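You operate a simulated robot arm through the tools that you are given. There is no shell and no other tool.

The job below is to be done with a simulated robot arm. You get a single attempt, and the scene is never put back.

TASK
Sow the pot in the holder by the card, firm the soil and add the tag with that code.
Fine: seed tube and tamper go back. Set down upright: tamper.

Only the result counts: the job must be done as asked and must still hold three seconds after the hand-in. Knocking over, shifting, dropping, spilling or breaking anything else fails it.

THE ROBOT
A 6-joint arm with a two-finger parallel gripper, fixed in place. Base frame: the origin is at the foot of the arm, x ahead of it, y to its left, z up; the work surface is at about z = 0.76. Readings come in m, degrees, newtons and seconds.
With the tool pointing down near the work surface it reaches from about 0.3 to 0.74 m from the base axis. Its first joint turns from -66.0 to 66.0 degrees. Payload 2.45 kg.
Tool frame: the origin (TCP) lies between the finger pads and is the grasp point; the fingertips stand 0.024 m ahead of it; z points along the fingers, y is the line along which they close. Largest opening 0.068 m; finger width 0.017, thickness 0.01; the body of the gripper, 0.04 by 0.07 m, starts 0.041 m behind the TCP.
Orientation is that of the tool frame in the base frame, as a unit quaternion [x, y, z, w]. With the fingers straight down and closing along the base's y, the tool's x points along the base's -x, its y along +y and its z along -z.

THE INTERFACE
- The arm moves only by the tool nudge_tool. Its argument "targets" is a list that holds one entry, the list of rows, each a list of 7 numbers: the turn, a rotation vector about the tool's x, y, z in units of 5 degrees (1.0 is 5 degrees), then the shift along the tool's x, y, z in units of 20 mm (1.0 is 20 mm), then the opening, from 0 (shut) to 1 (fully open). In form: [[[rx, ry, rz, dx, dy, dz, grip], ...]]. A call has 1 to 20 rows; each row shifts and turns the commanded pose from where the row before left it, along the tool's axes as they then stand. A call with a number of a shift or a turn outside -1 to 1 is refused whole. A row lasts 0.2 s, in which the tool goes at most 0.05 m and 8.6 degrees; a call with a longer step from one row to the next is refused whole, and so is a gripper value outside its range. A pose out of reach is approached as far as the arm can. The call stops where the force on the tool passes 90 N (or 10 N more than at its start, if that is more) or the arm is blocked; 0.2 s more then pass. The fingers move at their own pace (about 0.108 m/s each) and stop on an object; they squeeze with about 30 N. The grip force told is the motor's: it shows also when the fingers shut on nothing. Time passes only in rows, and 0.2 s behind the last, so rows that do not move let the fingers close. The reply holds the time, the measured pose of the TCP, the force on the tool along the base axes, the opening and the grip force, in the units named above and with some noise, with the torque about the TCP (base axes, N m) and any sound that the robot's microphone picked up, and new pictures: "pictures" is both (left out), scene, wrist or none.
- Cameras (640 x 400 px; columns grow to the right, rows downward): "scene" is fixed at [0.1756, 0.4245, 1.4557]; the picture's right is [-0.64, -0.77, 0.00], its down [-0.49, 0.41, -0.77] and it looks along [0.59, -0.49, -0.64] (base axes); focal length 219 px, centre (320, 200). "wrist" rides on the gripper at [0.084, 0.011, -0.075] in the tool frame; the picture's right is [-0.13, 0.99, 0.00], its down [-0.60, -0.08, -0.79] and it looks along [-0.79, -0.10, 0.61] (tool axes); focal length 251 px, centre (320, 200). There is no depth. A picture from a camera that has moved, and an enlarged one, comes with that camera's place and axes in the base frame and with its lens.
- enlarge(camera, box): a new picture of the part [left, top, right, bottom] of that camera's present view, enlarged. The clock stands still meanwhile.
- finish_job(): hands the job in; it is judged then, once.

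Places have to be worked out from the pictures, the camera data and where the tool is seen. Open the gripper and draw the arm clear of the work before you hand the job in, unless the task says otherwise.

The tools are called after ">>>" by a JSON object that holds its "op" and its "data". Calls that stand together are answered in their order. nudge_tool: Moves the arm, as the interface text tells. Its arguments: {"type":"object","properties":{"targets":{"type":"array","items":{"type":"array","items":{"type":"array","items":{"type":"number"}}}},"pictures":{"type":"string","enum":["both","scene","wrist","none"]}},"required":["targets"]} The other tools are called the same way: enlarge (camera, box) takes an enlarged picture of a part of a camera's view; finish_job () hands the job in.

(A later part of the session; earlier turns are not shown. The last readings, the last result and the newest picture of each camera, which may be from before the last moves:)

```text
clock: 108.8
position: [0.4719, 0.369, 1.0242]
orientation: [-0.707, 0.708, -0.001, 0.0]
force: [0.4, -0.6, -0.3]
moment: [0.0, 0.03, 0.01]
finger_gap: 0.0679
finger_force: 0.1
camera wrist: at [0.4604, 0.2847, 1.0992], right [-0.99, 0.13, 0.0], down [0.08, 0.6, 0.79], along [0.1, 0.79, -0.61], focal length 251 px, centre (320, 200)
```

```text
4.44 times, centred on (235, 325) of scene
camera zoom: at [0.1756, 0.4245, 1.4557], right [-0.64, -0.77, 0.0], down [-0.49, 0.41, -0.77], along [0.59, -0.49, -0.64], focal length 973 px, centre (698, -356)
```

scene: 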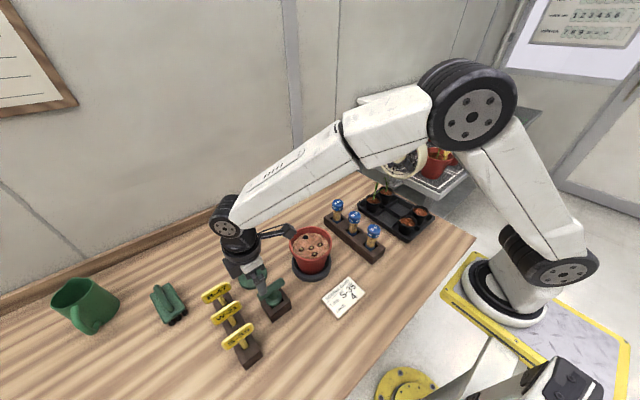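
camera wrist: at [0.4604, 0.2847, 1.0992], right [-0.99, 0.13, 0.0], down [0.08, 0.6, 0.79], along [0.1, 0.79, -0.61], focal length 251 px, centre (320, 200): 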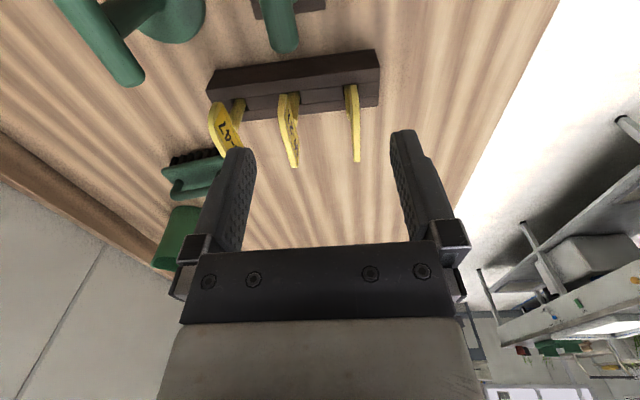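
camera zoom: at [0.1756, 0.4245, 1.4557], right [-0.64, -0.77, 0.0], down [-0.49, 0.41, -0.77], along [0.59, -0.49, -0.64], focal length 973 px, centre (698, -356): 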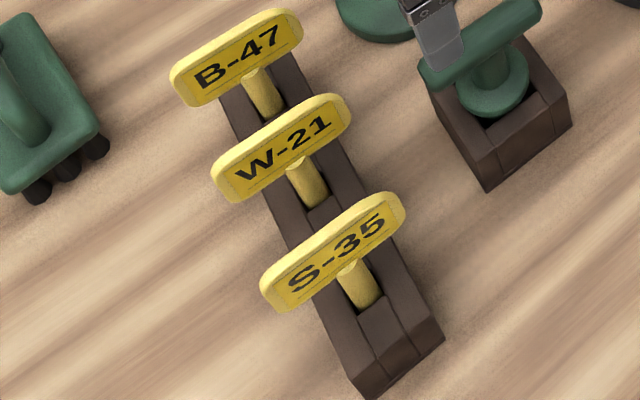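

The S-35 tag is a vertical yellow plate (y≈0.415–0.487, x≈0.445, z≈0.86–0.89) with a stem below. From the sown marks I refine the hole position to (0.5925, 0.139). I move above the tag plate.

>>> {"op": "nudge_tool", "data": {"targets": [[[0, 0, 0, -0.825, 0.269, 0.6, 1], [0, 0, 0, -0.825, 0.269, 0.6, 1], [0, 0, 0, -0.825, 0.269, 0.6, 1], [0, 0, 0, -0.825, 0.269, 0.6, 1], [0, 0, 0, -0.825, 0.269, 0.6, 1], [0, 0, 0, 0, 0, 0, 1]]], "pictures": "both"}}

>>> {"op": "enlarge", "data": {"camera": "wrist", "box": [220, 0, 420, 200]}}

>>> {"op": "enlarge", "data": {"camera": "scene", "box": [195, 260, 285, 370]}}

```text
clock: 110.2
position: [0.4409, 0.4518, 0.9649]
orientation: [-0.707, 0.707, 0.0, 0.0]
force: [-0.2, 0.2, 0.3]
moment: [0.02, -0.01, 0.0]
finger_gap: 0.0681
finger_force: 0.1
camera wrist: at [0.4314, 0.3674, 1.0397], right [-0.99, 0.13, 0.0], down [0.08, 0.6, 0.79], along [0.1, 0.79, -0.61], focal length 251 px, centre (320, 200)
```

scene: 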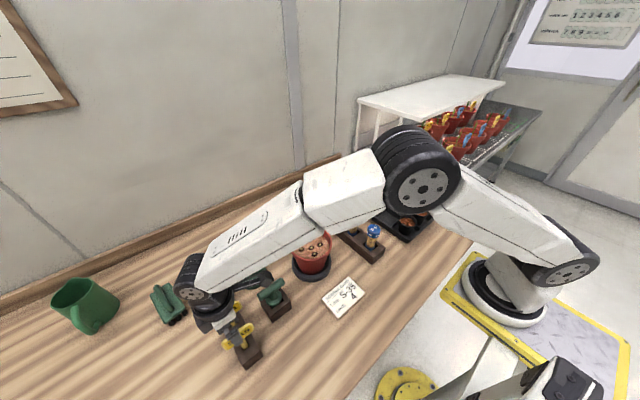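
wrist: 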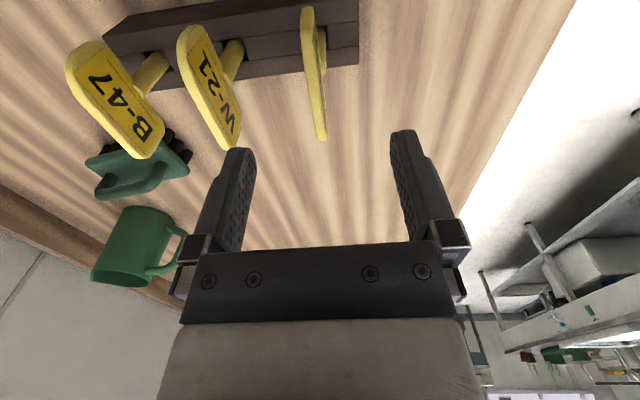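

```text
2.00 times, centred on (320, 100) of wrist
camera zoom: at [0.4314, 0.3674, 1.0397], right [-0.99, 0.13, 0.0], down [0.08, 0.6, 0.79], along [0.1, 0.79, -0.61], focal length 503 px, centre (320, 400)
```

zoom: 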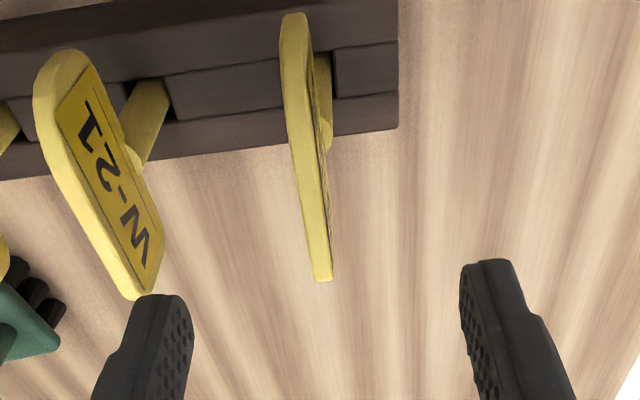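

```text
3.64 times, centred on (240, 315) of scene
camera zoom: at [0.1756, 0.4245, 1.4557], right [-0.64, -0.77, 0.0], down [-0.49, 0.41, -0.77], along [0.59, -0.49, -0.64], focal length 796 px, centre (611, -218)
```

zoom: 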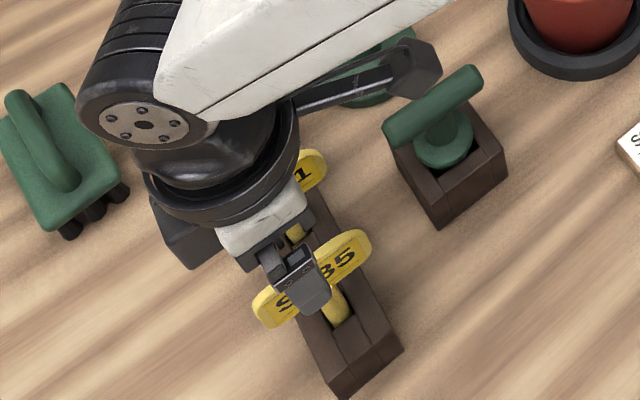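

The plate's top edge is at x≈0.4445, stem about (0.444, 0.452). I shift +3 mm in x and lower to z≈0.887 so only the plate (not the stem) sits between the fingers.

>>> {"op": "nudge_tool", "data": {"targets": [[[0, 0, 0, 0, -0.15, 0, 1], [0, 0, 0, 0, 0, 1, 1], [0, 0, 0, 0, 0, 1, 1], [0, 0, 0, 0, 0, 1, 1], [0, 0, 0, 0, 0, 0.5, 1], [0, 0, 0, 0, 0, 0.4, 1], [0, 0, 0, 0, 0, 0, 1]]], "pictures": "both"}}

>>> {"op": "enlarge", "data": {"camera": "wrist", "box": [220, 0, 420, 260]}}

>>> {"op": "enlarge", "data": {"camera": "scene", "box": [195, 270, 285, 370]}}

```text
clock: 111.8
position: [0.4462, 0.4512, 0.8873]
orientation: [0.707, -0.707, 0.0, -0.001]
force: [0.7, -0.1, 0.3]
moment: [0.01, 0.0, 0.01]
finger_gap: 0.068
finger_force: 0.1
camera wrist: at [0.4354, 0.3677, 0.9617], right [-0.99, 0.13, 0.0], down [0.08, 0.6, 0.79], along [0.1, 0.79, -0.61], focal length 251 px, centre (320, 200)
```

scene: 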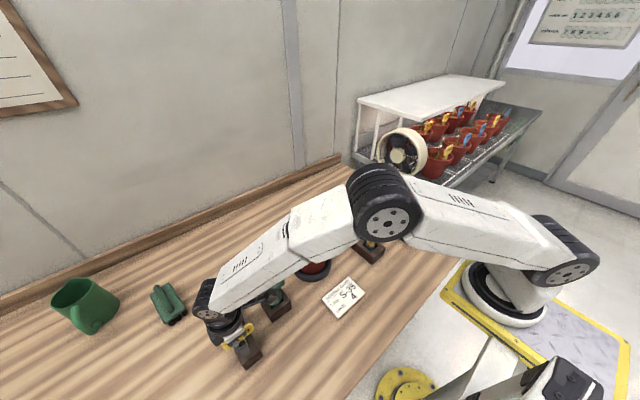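
wrist: 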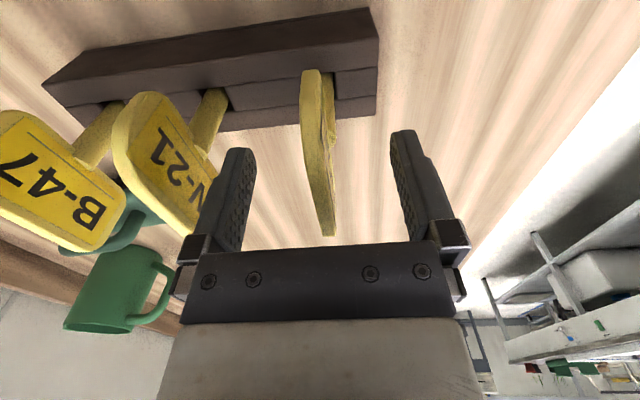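

```text
1.54 times, centred on (320, 130) of wrist
camera zoom: at [0.4354, 0.3677, 0.9617], right [-0.99, 0.13, 0.0], down [0.08, 0.6, 0.79], along [0.1, 0.79, -0.61], focal length 387 px, centre (320, 308)
```

zoom: 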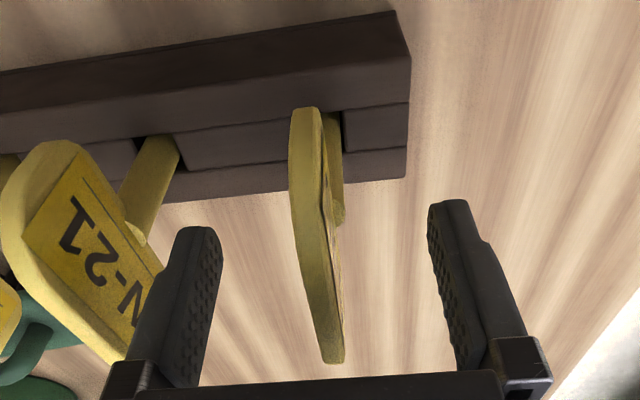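

```text
4.00 times, centred on (240, 320) of scene
camera zoom: at [0.1756, 0.4245, 1.4557], right [-0.64, -0.77, 0.0], down [-0.49, 0.41, -0.77], along [0.59, -0.49, -0.64], focal length 876 px, centre (640, -280)
```

zoom: 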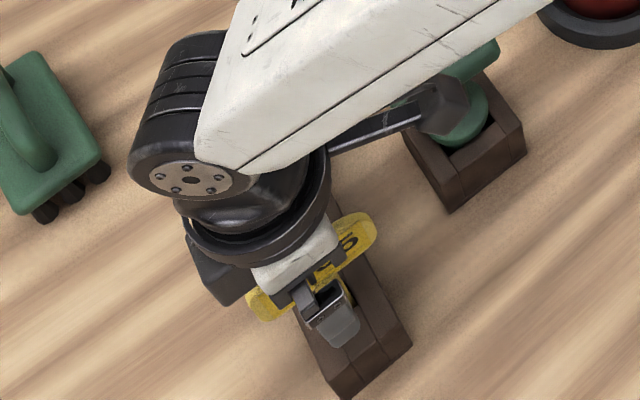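

The plate is centred between the fingers at (0.4455, 0.451). I close on it.

>>> {"op": "nudge_tool", "data": {"targets": [[[0, 0, 0, 0, 0, 0, 0.4], [0, 0, 0, 0, 0, 0, 0.15], [0, 0, 0, 0, 0, 0, 0], [0, 0, 0, 0, 0, 0, 0], [0, 0, 0, 0, 0, 0, 0]]], "pictures": "both"}}

>>> {"op": "enlarge", "data": {"camera": "wrist", "box": [220, 0, 420, 260]}}

```text
clock: 113.0
position: [0.4461, 0.453, 0.8864]
orientation: [-0.707, 0.707, 0.0, 0.001]
force: [-0.2, -0.4, -0.3]
moment: [-0.02, 0.04, -0.01]
finger_gap: 0.0058
finger_force: 28.7
camera wrist: at [0.4353, 0.3677, 0.9619], right [-0.99, 0.13, 0.0], down [0.08, 0.6, 0.79], along [0.1, 0.79, -0.61], focal length 251 px, centre (320, 200)
```

scene: 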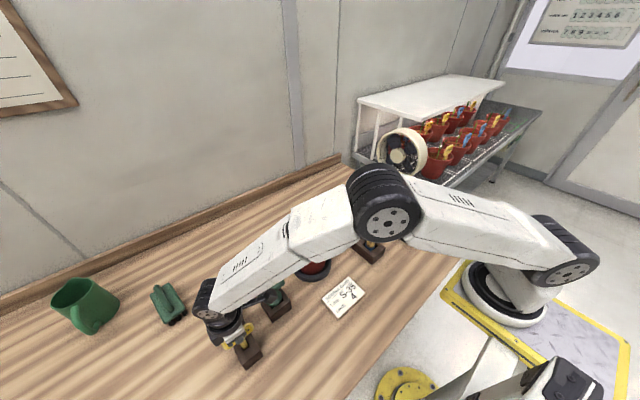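
wrist: 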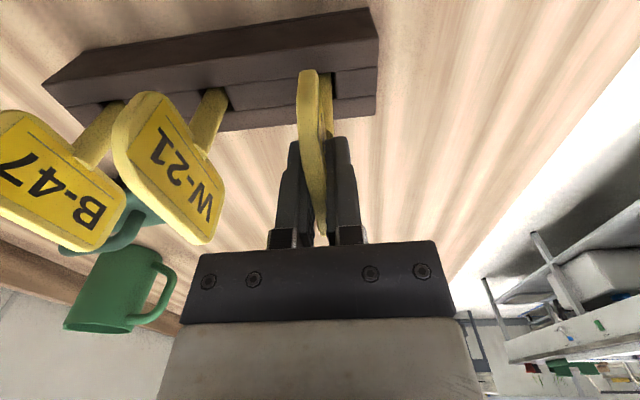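

```text
1.54 times, centred on (320, 130) of wrist
camera zoom: at [0.4353, 0.3677, 0.9619], right [-0.99, 0.13, 0.0], down [0.08, 0.6, 0.79], along [0.1, 0.79, -0.61], focal length 387 px, centre (320, 308)
```

zoom: 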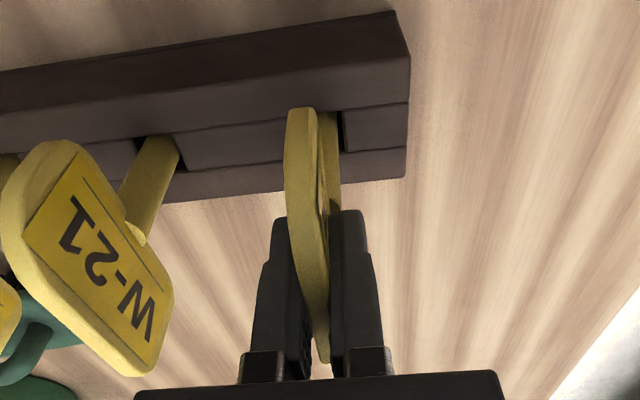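

Gripped on the 6 mm plate. I lift straight up slowly, then further to clear everything.

>>> {"op": "nudge_tool", "data": {"targets": [[[0, 0, 0, 0, 0, -0.25, 0], [0, 0, 0, 0, 0, -0.5, 0], [0, 0, 0, 0, 0, -0.5, 0], [0, 0, 0, 0, 0, -1, 0], [0, 0, 0, 0, 0, -1, 0], [0, 0, 0, 0, 0, -1, 0], [0, 0, 0, 0, 0, -1, 0], [0, 0, 0, 0, 0, -1, 0], [0, 0, 0, 0, 0, -1, 0], [0, 0, 0, 0, 0, -1, 0], [0, 0, 0, 0, 0, 0, 0]]], "pictures": "both"}}

>>> {"op": "enlarge", "data": {"camera": "wrist", "box": [220, 0, 420, 260]}}

>>> {"op": "enlarge", "data": {"camera": "scene", "box": [190, 230, 290, 370]}}

```text
clock: 115.4
position: [0.4443, 0.4538, 1.0524]
orientation: [-0.707, 0.707, -0.001, 0.001]
force: [-0.1, 0.0, -0.2]
moment: [-0.02, 0.0, 0.02]
finger_gap: 0.0058
finger_force: 28.1
camera wrist: at [0.4339, 0.3688, 1.1274], right [-0.99, 0.13, 0.0], down [0.08, 0.6, 0.79], along [0.1, 0.79, -0.61], focal length 251 px, centre (320, 200)
```

scene: 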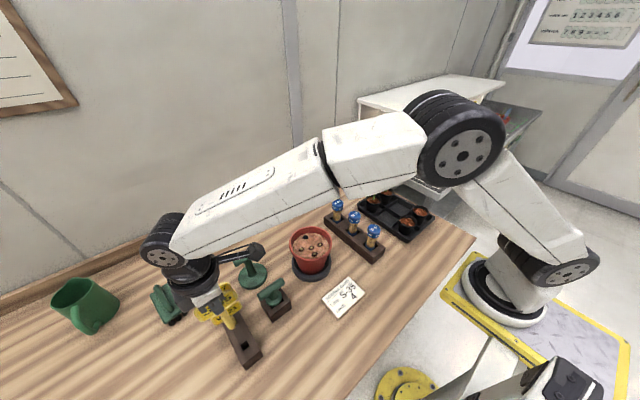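
wrist: 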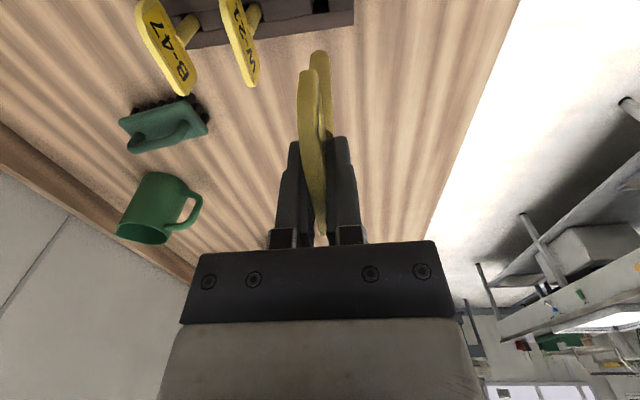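

```text
1.54 times, centred on (320, 130) of wrist
camera zoom: at [0.4339, 0.3688, 1.1274], right [-0.99, 0.13, 0.0], down [0.08, 0.6, 0.79], along [0.1, 0.79, -0.61], focal length 387 px, centre (320, 308)
```

zoom: 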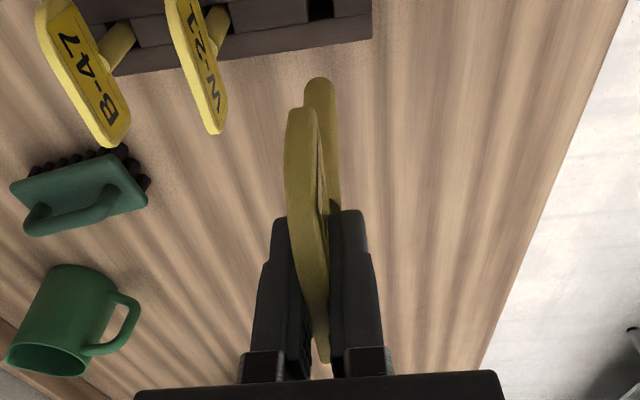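

```text
2.86 times, centred on (240, 300) of scene
camera zoom: at [0.1756, 0.4245, 1.4557], right [-0.64, -0.77, 0.0], down [-0.49, 0.41, -0.77], along [0.59, -0.49, -0.64], focal length 626 px, centre (549, -86)
```

zoom: 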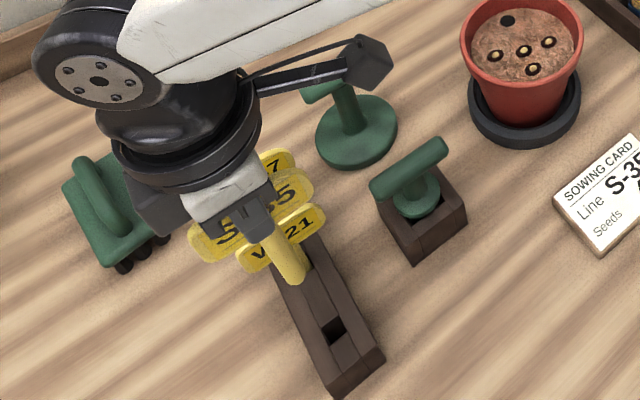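

The tag is out; its 15 mm stem hangs ~115 mm below the grip point, in line with it. I carry it to above the hole (0.5925, 0.139).

>>> {"op": "nudge_tool", "data": {"targets": [[[0, 0, 0, 0.98375, -0.463, 0, 0], [0, 0, 0, 0.98375, -0.463, 0, 0], [0, 0, 0, 0.98375, -0.463, 0, 0], [0, 0, 0, 0.98375, -0.463, 0, 0], [0, 0, 0, 0.98375, -0.463, 0, 0], [0, 0, 0, 0.98375, -0.463, 0, 0], [0, 0, 0, 0.98375, -0.463, 0, 0], [0, 0, 0, 0.98375, -0.463, 0, 0], [0, 0, 0, 0.98375, -0.463, 0, 0], [0, 0, 0, 0.98375, -0.463, 0, 0], [0, 0, 0, 0.98375, -0.463, 0, 0], [0, 0, 0, 0.98375, -0.463, 0, 0], [0, 0, 0, 0.98375, -0.463, 0, 0], [0, 0, 0, 0.98375, -0.463, 0, 0], [0, 0, 0, 0.98375, -0.463, 0, 0], [0, 0, 0, 0.98375, -0.463, 0, 0], [0, 0, 0, 0, 0, 0, 0]]], "pictures": "both"}}

>>> {"op": "enlarge", "data": {"camera": "wrist", "box": [240, 0, 400, 120]}}

>>> {"op": "enlarge", "data": {"camera": "scene", "box": [275, 180, 345, 270]}}

```text
clock: 119.0
position: [0.594, 0.1365, 1.0518]
orientation: [0.707, -0.707, 0.001, -0.001]
force: [-0.4, 0.2, -0.8]
moment: [-0.01, -0.03, 0.0]
finger_gap: 0.0055
finger_force: 28.6
camera wrist: at [0.5838, 0.052, 1.1265], right [-0.99, 0.13, 0.0], down [0.08, 0.6, 0.79], along [0.1, 0.79, -0.61], focal length 251 px, centre (320, 200)
```

scene: 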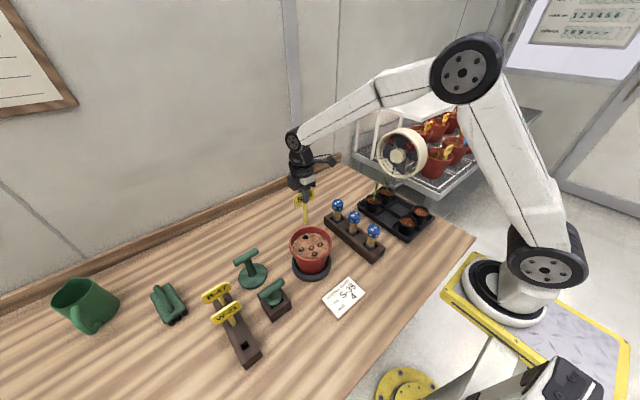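
wrist: 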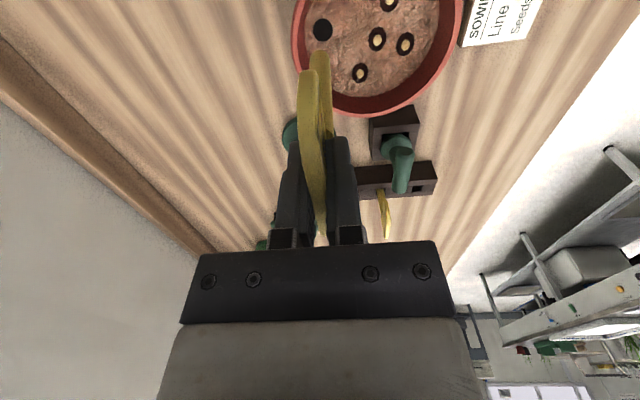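

```text
3.33 times, centred on (320, 60) of wrist
camera zoom: at [0.5838, 0.052, 1.1265], right [-0.99, 0.13, 0.0], down [0.08, 0.6, 0.79], along [0.1, 0.79, -0.61], focal length 838 px, centre (320, 667)
```

zoom: 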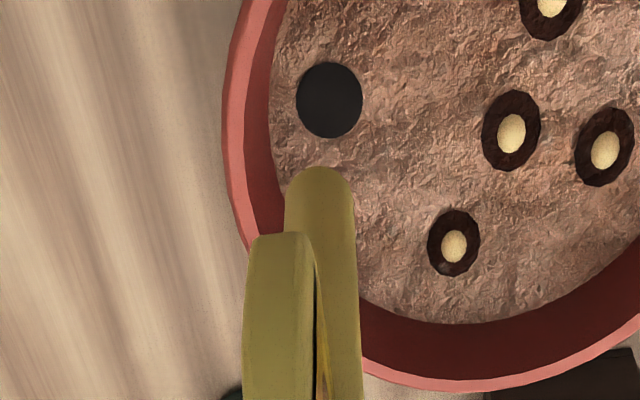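

```text
4.44 times, centred on (310, 225) of scene
camera zoom: at [0.1756, 0.4245, 1.4557], right [-0.64, -0.77, 0.0], down [-0.49, 0.41, -0.77], along [0.59, -0.49, -0.64], focal length 973 px, centre (364, 89)
```

zoom: 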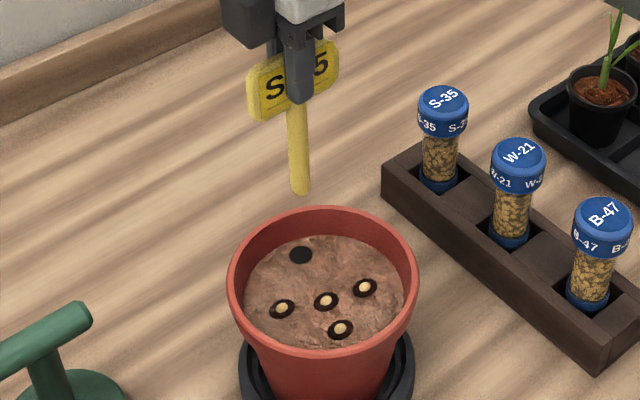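

The hole and stem tip are both visible: the hole is about 2.5 mm toward −x from the stem line. I correct that and lower 60 mm to bring the tip close to the soil for final alignment.

>>> {"op": "nudge_tool", "data": {"targets": [[[0, 0, 0, -0.05, 0.125, 0, 0], [0, 0, 0, 0, 0, 0.5, 0], [0, 0, 0, 0, 0, 0.5, 0], [0, 0, 0, 0, 0, 0.5, 0], [0, 0, 0, 0, 0, 0.5, 0], [0, 0, 0, 0, 0, 0.5, 0], [0, 0, 0, 0, 0, 0.5, 0], [0, 0, 0, 0, 0, 0, 0]]], "pictures": "both"}}

>>> {"op": "enlarge", "data": {"camera": "wrist", "box": [260, 0, 400, 100]}}

>>> {"op": "enlarge", "data": {"camera": "scene", "box": [285, 205, 335, 260]}}

```text
clock: 120.8
position: [0.592, 0.1379, 0.993]
orientation: [0.707, -0.707, 0.001, 0.0]
force: [-0.7, -0.7, 0.2]
moment: [-0.05, 0.05, -0.01]
finger_gap: 0.0059
finger_force: 28.3
camera wrist: at [0.581, 0.0529, 1.0681], right [-0.99, 0.13, 0.0], down [0.08, 0.6, 0.79], along [0.1, 0.79, -0.61], focal length 251 px, centre (320, 200)
```

scene: 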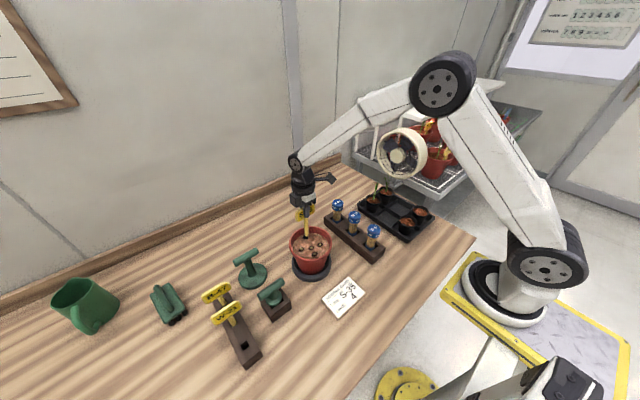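
wrist: 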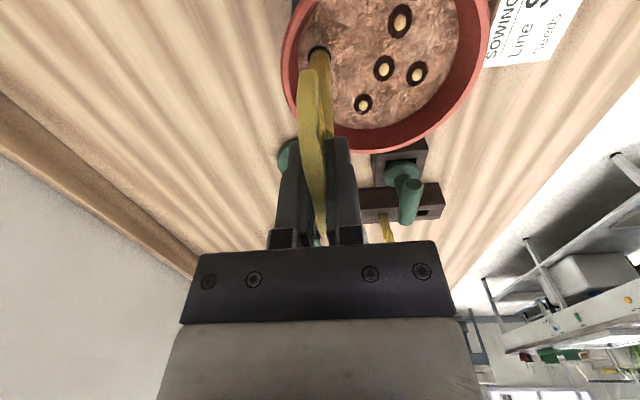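

```text
4.00 times, centred on (330, 50) of wrist
camera zoom: at [0.581, 0.0529, 1.0681], right [-0.99, 0.13, 0.0], down [0.08, 0.6, 0.79], along [0.1, 0.79, -0.61], focal length 1006 px, centre (280, 800)
```

zoom: 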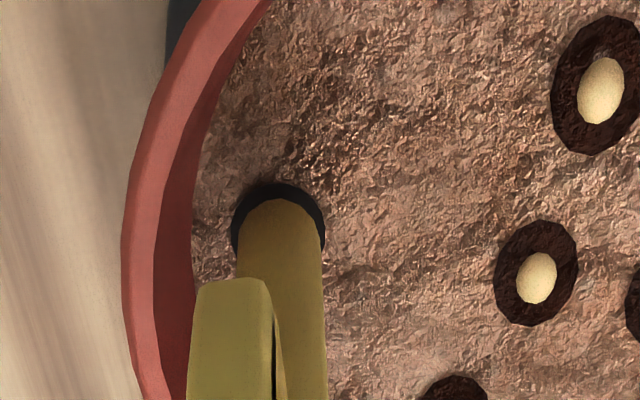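

```text
7.27 times, centred on (310, 232) of scene
camera zoom: at [0.1756, 0.4245, 1.4557], right [-0.64, -0.77, 0.0], down [-0.49, 0.41, -0.77], along [0.59, -0.49, -0.64], focal length 1592 px, centre (393, -36)
```

zoom: 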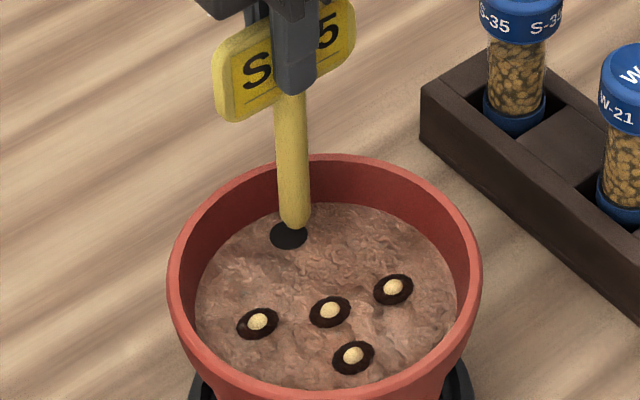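

In x the stem and hole line up; both views suggest the stem should move about 3–4 mm toward +y. I shift 3 mm and lower 4 mm more, then compare again.

>>> {"op": "nudge_tool", "data": {"targets": [[[0, 0, 0, -0.15, 0, 0, 0], [0, 0, 0, 0, 0, 0.1, 0], [0, 0, 0, 0, 0, 0.1, 0], [0, 0, 0, 0, 0, 0, 0]]], "pictures": "both"}}

>>> {"op": "enlarge", "data": {"camera": "wrist", "box": [290, 20, 350, 80]}}

>>> {"op": "enlarge", "data": {"camera": "scene", "box": [294, 220, 324, 250]}}

```text
clock: 121.8
position: [0.5905, 0.1406, 0.9883]
orientation: [-0.707, 0.708, -0.001, 0.0]
force: [0.7, 0.6, -0.4]
moment: [0.02, 0.01, 0.01]
finger_gap: 0.0056
finger_force: 29.3
camera wrist: at [0.581, 0.0565, 1.0631], right [-0.99, 0.13, 0.0], down [0.08, 0.6, 0.79], along [0.1, 0.79, -0.61], focal length 251 px, centre (320, 200)
```

scene: 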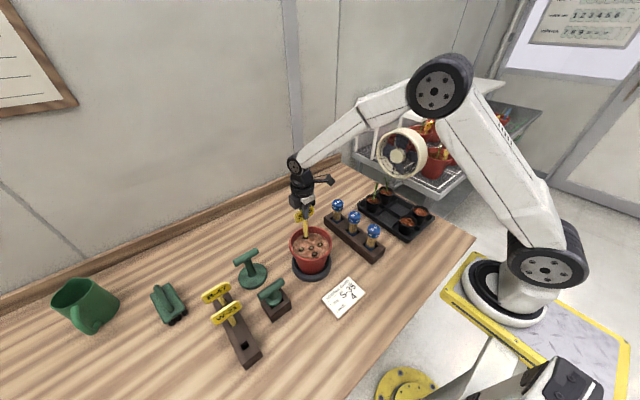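
wrist: 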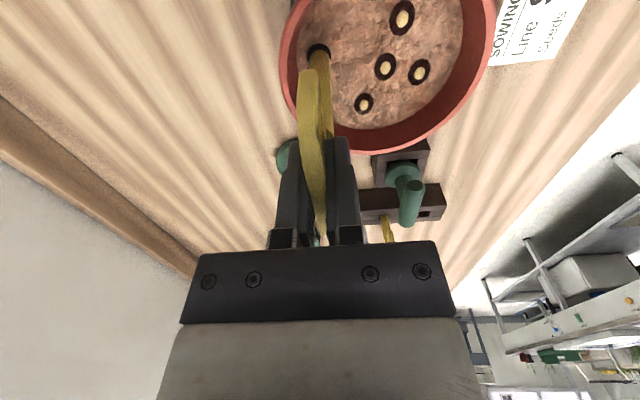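

```text
6.67 times, centred on (320, 50) of wrist
camera zoom: at [0.581, 0.0565, 1.0631], right [-0.99, 0.13, 0.0], down [0.08, 0.6, 0.79], along [0.1, 0.79, -0.61], focal length 1676 px, centre (320, 1200)
```

zoom: 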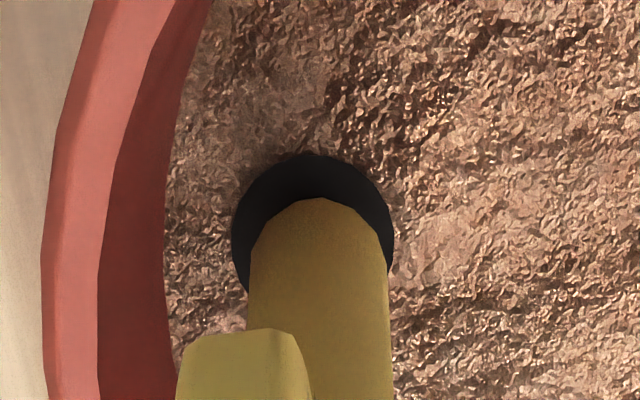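

```text
13.33 times, centred on (309, 235) of scene
camera zoom: at [0.1756, 0.4245, 1.4557], right [-0.64, -0.77, 0.0], down [-0.49, 0.41, -0.77], along [0.59, -0.49, -0.64], focal length 2919 px, centre (467, -267)
```

zoom: 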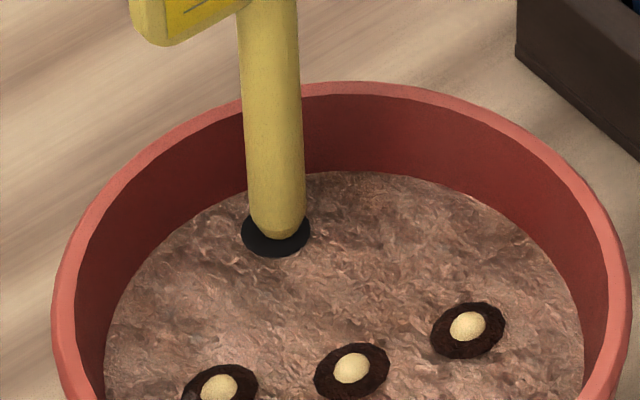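

Now the stem is centred over the hole in both views. With a final +1 mm x tweak I lower in 1.5 mm steps and watch whether it enters without force.

>>> {"op": "nudge_tool", "data": {"targets": [[[0, 0, 0, 0.02, -0.05, 0.05, 0], [0, 0, 0, 0, 0, 0.075, 0], [0, 0, 0, 0, 0, 0.075, 0], [0, 0, 0, 0, 0, 0.075, 0], [0, 0, 0, 0, 0, 0.075, 0], [0, 0, 0, 0, 0, 0.075, 0], [0, 0, 0, 0, 0, 0.075, 0]]], "pictures": "both"}}

>>> {"op": "enlarge", "data": {"camera": "scene", "box": [294, 220, 324, 250]}}

>>> {"op": "enlarge", "data": {"camera": "wrist", "box": [290, 20, 350, 80]}}

```text
clock: 123.4
position: [0.5934, 0.1394, 0.9783]
orientation: [0.707, -0.707, 0.001, -0.001]
force: [-0.1, 0.4, -0.7]
moment: [0.01, -0.01, -0.02]
finger_gap: 0.0056
finger_force: 28.3
camera wrist: at [0.5824, 0.0557, 1.0531], right [-0.99, 0.13, 0.0], down [0.08, 0.6, 0.79], along [0.1, 0.79, -0.61], focal length 251 px, centre (320, 200)
```

scene: 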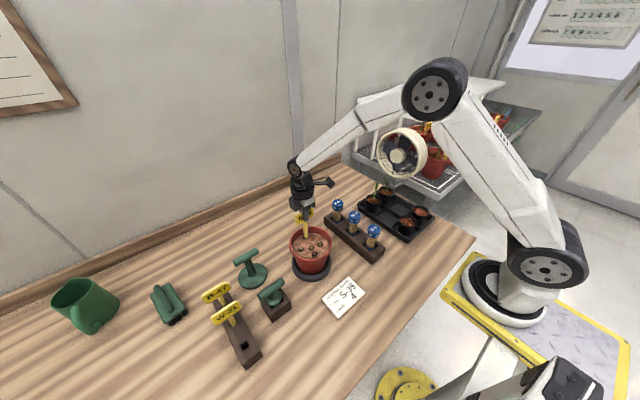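
wrist: 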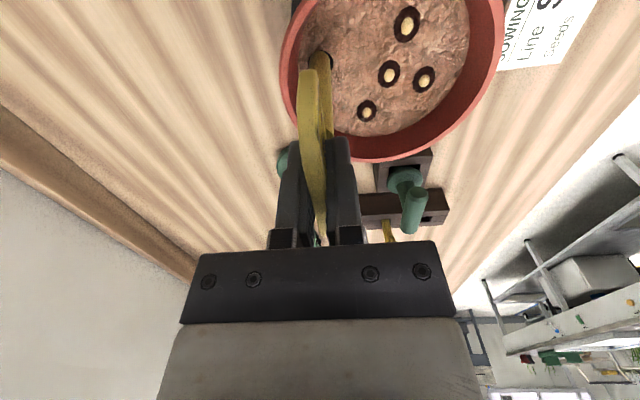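

```text
13.33 times, centred on (309, 235) of scene
camera zoom: at [0.1756, 0.4245, 1.4557], right [-0.64, -0.77, 0.0], down [-0.49, 0.41, -0.77], along [0.59, -0.49, -0.64], focal length 2919 px, centre (467, -267)
```

zoom: 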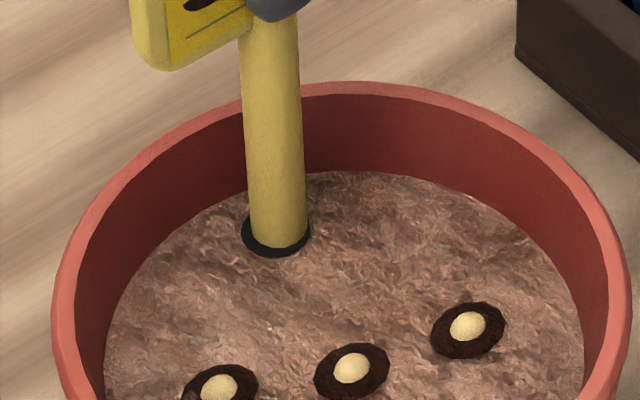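

```text
6.67 times, centred on (320, 50) of wrist
camera zoom: at [0.5824, 0.0557, 1.0531], right [-0.99, 0.13, 0.0], down [0.08, 0.6, 0.79], along [0.1, 0.79, -0.61], focal length 1676 px, centre (320, 1200)
```

zoom: 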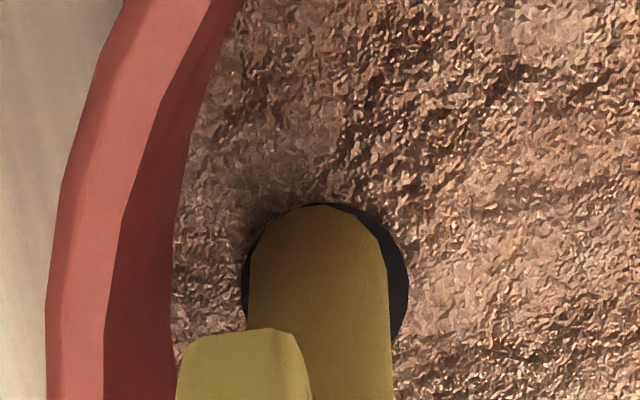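

The tip is at the hole's mouth with no force. A last trim (−0.9 mm x, +1 mm y), then I continue down in small steps.

>>> {"op": "nudge_tool", "data": {"targets": [[[0, 0, 0, -0.05, 0.045, 0, 0], [0, 0, 0, 0, 0, 0.075, 0], [0, 0, 0, 0, 0, 0.075, 0], [0, 0, 0, 0, 0, 0.075, 0], [0, 0, 0, 0, 0, 0.075, 0]]], "pictures": "scene"}}

>>> {"op": "enlarge", "data": {"camera": "scene", "box": [294, 220, 324, 250]}}

>>> {"op": "enlarge", "data": {"camera": "wrist", "box": [290, 20, 350, 80]}}

```text
clock: 124.6
position: [0.5914, 0.1412, 0.9712]
orientation: [-0.707, 0.707, -0.001, 0.001]
force: [-1.0, 0.0, -0.5]
moment: [0.0, 0.03, -0.01]
finger_gap: 0.0056
finger_force: 28.8
```

scene: 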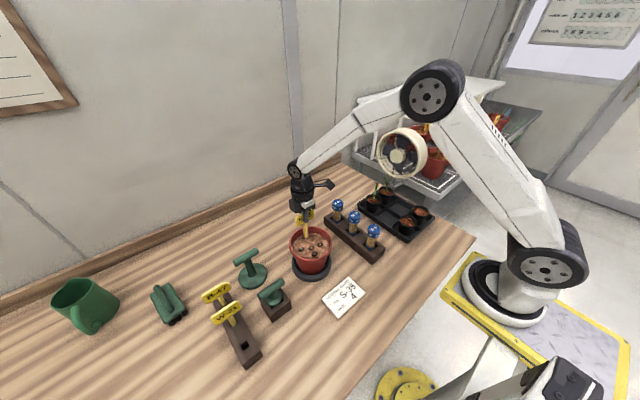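

```text
13.33 times, centred on (309, 235) of scene
camera zoom: at [0.1756, 0.4245, 1.4557], right [-0.64, -0.77, 0.0], down [-0.49, 0.41, -0.77], along [0.59, -0.49, -0.64], focal length 2919 px, centre (467, -267)
```

zoom: 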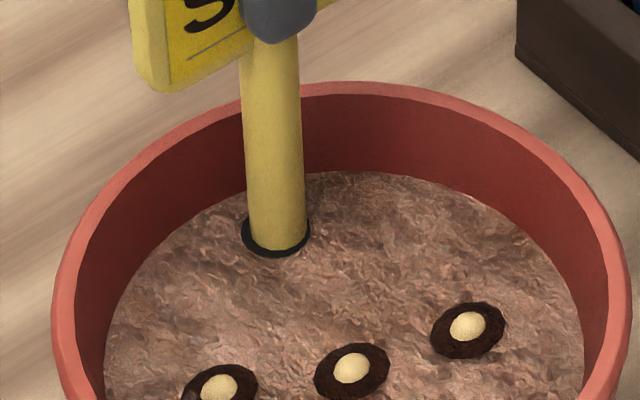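

```text
6.67 times, centred on (320, 50) of wrist
camera zoom: at [0.5817, 0.0563, 1.0466], right [-0.99, 0.13, 0.0], down [0.08, 0.6, 0.79], along [0.1, 0.79, -0.61], focal length 1676 px, centre (320, 1200)
```

zoom: 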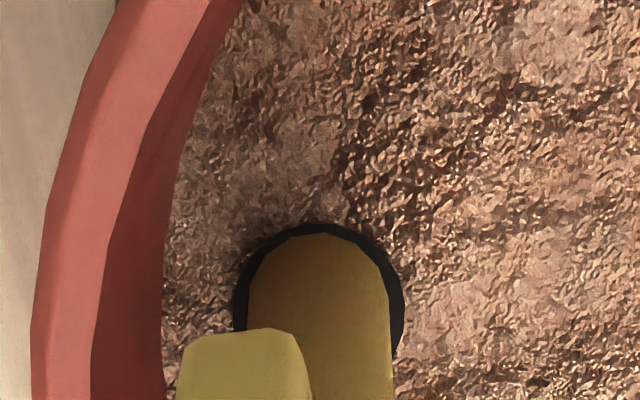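

The stem is inside the hole with an even dark ring around it and no force. I continue down 20 mm in 2 mm steps.

>>> {"op": "nudge_tool", "data": {"targets": [[[0, 0, 0, 0, 0, 0.1, 0], [0, 0, 0, 0, 0, 0.1, 0], [0, 0, 0, 0, 0, 0.1, 0], [0, 0, 0, 0, 0, 0.1, 0], [0, 0, 0, 0, 0, 0.1, 0], [0, 0, 0, 0, 0, 0.1, 0], [0, 0, 0, 0, 0, 0.1, 0], [0, 0, 0, 0, 0, 0.1, 0]]], "pictures": "scene"}}

>>> {"op": "enlarge", "data": {"camera": "scene", "box": [280, 200, 340, 260]}}

```text
clock: 126.4
position: [0.5918, 0.1425, 0.9561]
orientation: [0.707, -0.707, 0.001, -0.001]
force: [0.0, -0.3, -0.3]
moment: [0.02, -0.02, -0.03]
finger_gap: 0.0056
finger_force: 28.6
```

scene: 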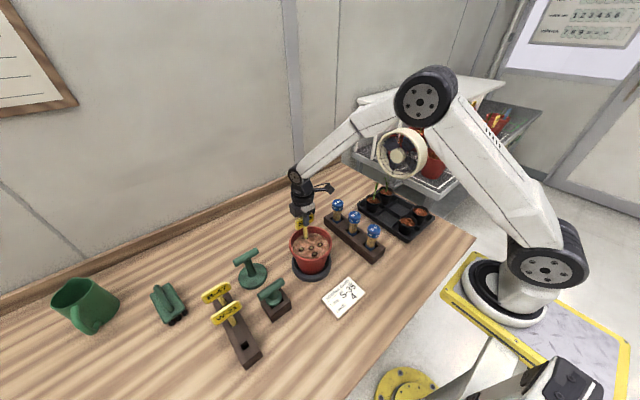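

```text
6.67 times, centred on (310, 230) of scene
camera zoom: at [0.1756, 0.4245, 1.4557], right [-0.64, -0.77, 0.0], down [-0.49, 0.41, -0.77], along [0.59, -0.49, -0.64], focal length 1460 px, centre (387, 0)
```

zoom: 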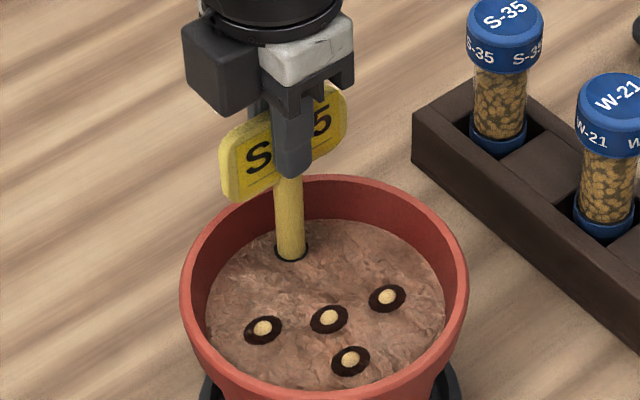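

Still free at 21 mm depth. I continue down in 2 mm steps until it bottoms.

>>> {"op": "nudge_tool", "data": {"targets": [[[0, 0, 0, 0, 0, 0.1, 0], [0, 0, 0, 0, 0, 0.1, 0], [0, 0, 0, 0, 0, 0.1, 0], [0, 0, 0, 0, 0, 0.1, 0], [0, 0, 0, 0, 0, 0.1, 0], [0, 0, 0, 0, 0, 0.1, 0]]], "pictures": "none"}}

```text
clock: 127.8
position: [0.5916, 0.1404, 0.9435]
orientation: [0.707, -0.707, 0.0, -0.001]
force: [0.0, -0.6, 0.4]
moment: [0.02, 0.01, 0.0]
finger_gap: 0.0057
finger_force: 28.6
```

>>> {"op": "nudge_tool", "data": {"targets": [[[0, 0, 0, 0, 0, 0.1, 0], [0, 0, 0, 0, 0, 0.1, 0], [0, 0, 0, 0, 0, 0.1, 0], [0, 0, 0, 0, 0, 0.075, 0]]], "pictures": "none"}}

```text
clock: 128.8
position: [0.5932, 0.1414, 0.9393]
orientation: [-0.707, 0.707, -0.002, 0.004]
force: [-3.4, -2.9, 30.6]
moment: [-0.29, 0.5, -0.01]
finger_gap: 0.0056
finger_force: 28.3
```

The stem has bottomed in the hole (30 N at about 37 mm depth). I back off 3 mm of command to relieve the force and check.

>>> {"op": "nudge_tool", "data": {"targets": [[[0, 0, 0, 0, 0, -0.075, 0], [0, 0, 0, 0, 0, -0.075, 0], [0, 0, 0, 0, 0, 0, 0]]], "pictures": "both"}}

>>> {"op": "enlarge", "data": {"camera": "scene", "box": [280, 200, 340, 260]}}

```text
clock: 129.6
position: [0.5914, 0.1414, 0.9386]
orientation: [-0.707, 0.707, 0.0, 0.001]
force: [3.1, 2.6, 13.6]
moment: [0.25, -0.42, 0.04]
finger_gap: 0.0056
finger_force: 28.8
camera wrist: at [0.5811, 0.0575, 1.0143], right [-0.99, 0.13, 0.0], down [0.08, 0.6, 0.79], along [0.1, 0.79, -0.61], focal length 251 px, centre (320, 200)
```

scene: 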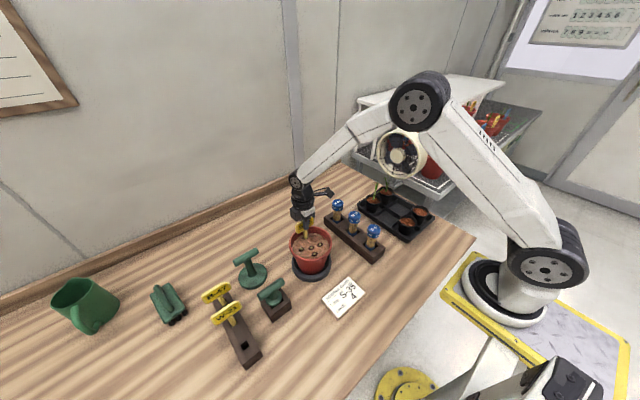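
wrist: 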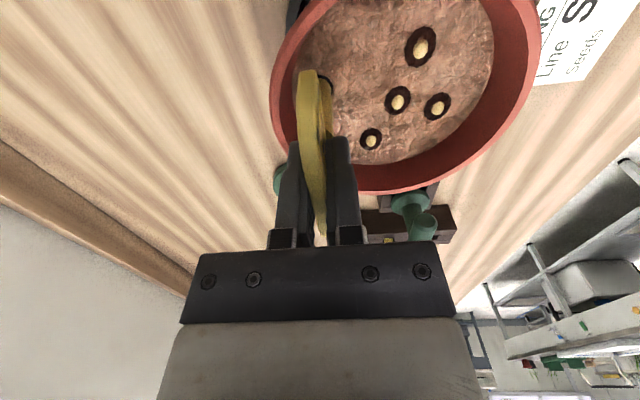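

```text
6.67 times, centred on (310, 230) of scene
camera zoom: at [0.1754, 0.4245, 1.4557], right [-0.64, -0.77, 0.0], down [-0.49, 0.41, -0.77], along [0.59, -0.49, -0.64], focal length 1460 px, centre (387, 0)
```

zoom: 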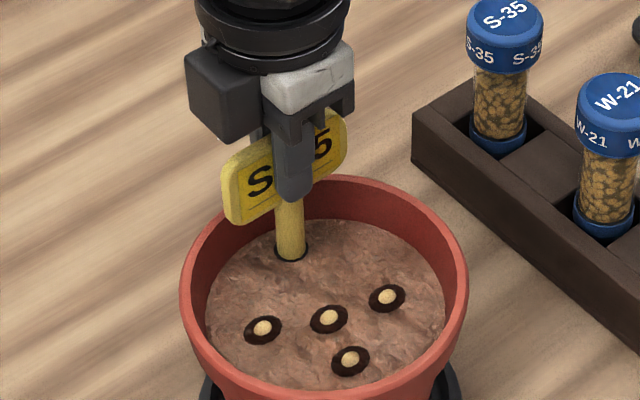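

Seated. I relieve the last bit of force, then open the fingers gently.

>>> {"op": "nudge_tool", "data": {"targets": [[[0, 0, 0, 0, 0, -0.05, 0], [0, 0, 0, 0, 0, -0.025, 0], [0, 0, 0, 0, 0, 0, 0]]], "pictures": "none"}}

```text
clock: 130.4
position: [0.5905, 0.1405, 0.9408]
orientation: [0.707, -0.707, -0.001, 0.001]
force: [1.0, 0.2, -1.7]
moment: [0.08, -0.11, 0.04]
finger_gap: 0.0059
finger_force: 28.6
```

Force is relieved. I open the fingers gradually.

>>> {"op": "nudge_tool", "data": {"targets": [[[0, 0, 0, 0, 0, 0, 0.15], [0, 0, 0, 0, 0, 0, 0.3], [0, 0, 0, 0, 0, 0, 0.5], [0, 0, 0, 0, 0, 0, 0.8], [0, 0, 0, 0, 0, 0, 0.8]]], "pictures": "both"}}

>>> {"op": "enlarge", "data": {"camera": "scene", "box": [280, 200, 340, 260]}}

```text
clock: 131.6
position: [0.5914, 0.1407, 0.9396]
orientation: [0.707, -0.707, 0.0, -0.001]
force: [-0.3, 0.7, 0.0]
moment: [0.0, 0.01, 0.02]
finger_gap: 0.0545
finger_force: 0.0
camera wrist: at [0.5813, 0.057, 1.016], right [-0.99, 0.13, 0.0], down [0.08, 0.6, 0.79], along [0.1, 0.79, -0.61], focal length 251 px, centre (320, 200)
```

scene: 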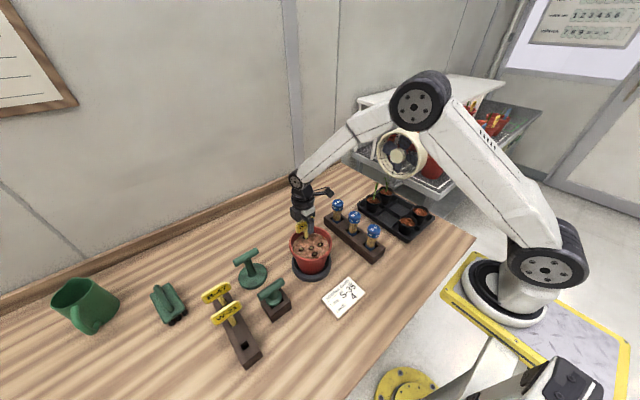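
wrist: 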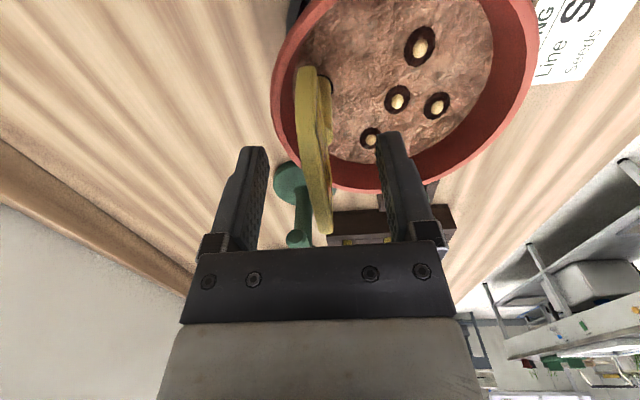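

```text
6.67 times, centred on (310, 230) of scene
camera zoom: at [0.1756, 0.4245, 1.4557], right [-0.64, -0.77, 0.0], down [-0.49, 0.41, -0.77], along [0.59, -0.49, -0.64], focal length 1460 px, centre (387, 0)
```

zoom: 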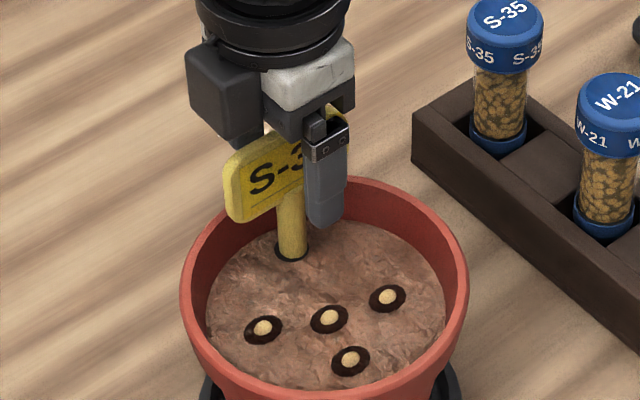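

The tag stands in the hole by itself. I rise straight up to clear it.

>>> {"op": "nudge_tool", "data": {"targets": [[[0, 0, 0, 0, 0, -0.25, 0.8], [0, 0, 0, 0, 0, -0.5, 0.8], [0, 0, 0, 0, 0, -1, 0.8], [0, 0, 0, 0, 0, -1, 0.8], [0, 0, 0, 0, 0, -1, 0.8], [0, 0, 0, 0, 0, -1, 1], [0, 0, 0, 0, 0, -1, 1], [0, 0, 0, 0, 0, -1, 1], [0, 0, 0, 0, 0, -1, 1], [0, 0, 0, 0, 0, -1, 1], [0, 0, 0, 0, 0, -1, 1], [0, 0, 0, 0, 0, 0, 1]]], "pictures": "both"}}

>>> {"op": "enlarge", "data": {"camera": "scene", "box": [280, 200, 345, 275]}}

>>> {"op": "enlarge", "data": {"camera": "wrist", "box": [260, 0, 460, 120]}}

```text
clock: 134.2
position: [0.5918, 0.1412, 1.1369]
orientation: [-0.707, 0.707, 0.0, 0.001]
force: [0.5, 0.3, 0.1]
moment: [0.01, 0.03, 0.01]
finger_gap: 0.0679
finger_force: 0.0
camera wrist: at [0.5816, 0.0561, 1.2123], right [-0.99, 0.13, 0.0], down [0.08, 0.6, 0.79], along [0.1, 0.79, -0.61], focal length 251 px, centre (320, 200)
```

scene: 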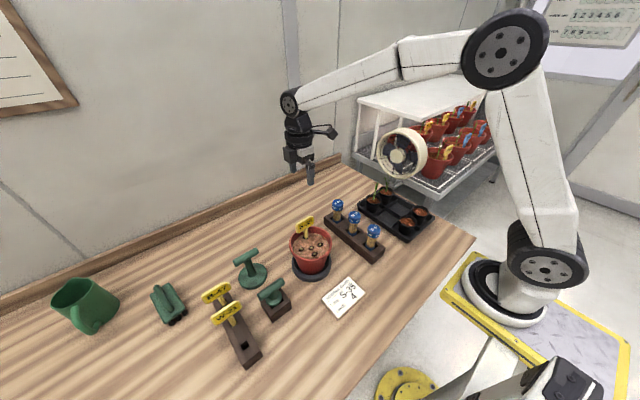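
wrist: 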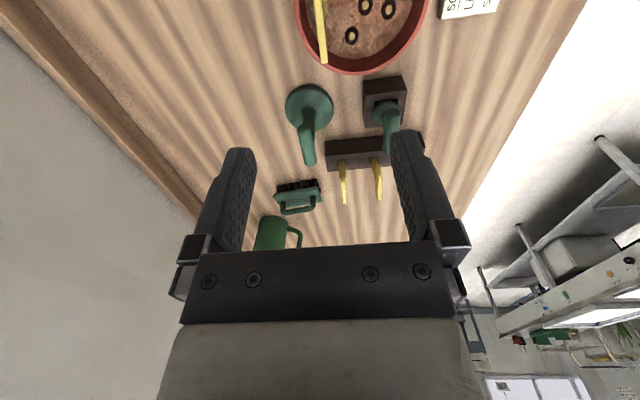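

```text
5.33 times, centred on (312, 238) of scene
camera zoom: at [0.1756, 0.4245, 1.4557], right [-0.64, -0.77, 0.0], down [-0.49, 0.41, -0.77], along [0.59, -0.49, -0.64], focal length 1168 px, centre (360, 0)
```

zoom: 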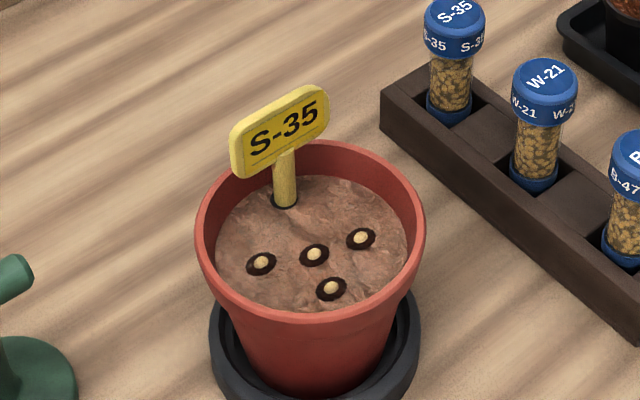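

```text
3.20 times, centred on (360, 60) of wrist
camera zoom: at [0.5816, 0.0561, 1.2123], right [-0.99, 0.13, 0.0], down [0.08, 0.6, 0.79], along [0.1, 0.79, -0.61], focal length 805 px, centre (192, 648)
```

zoom: 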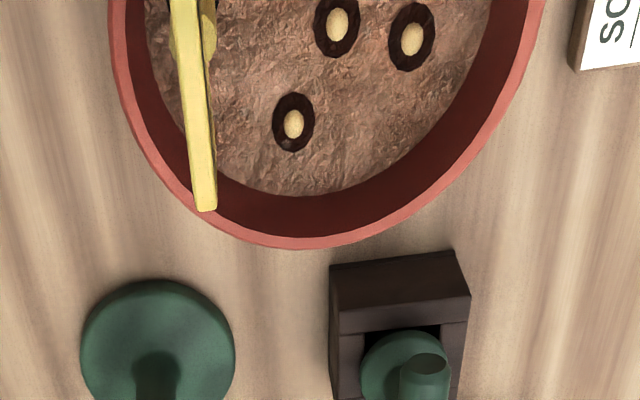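

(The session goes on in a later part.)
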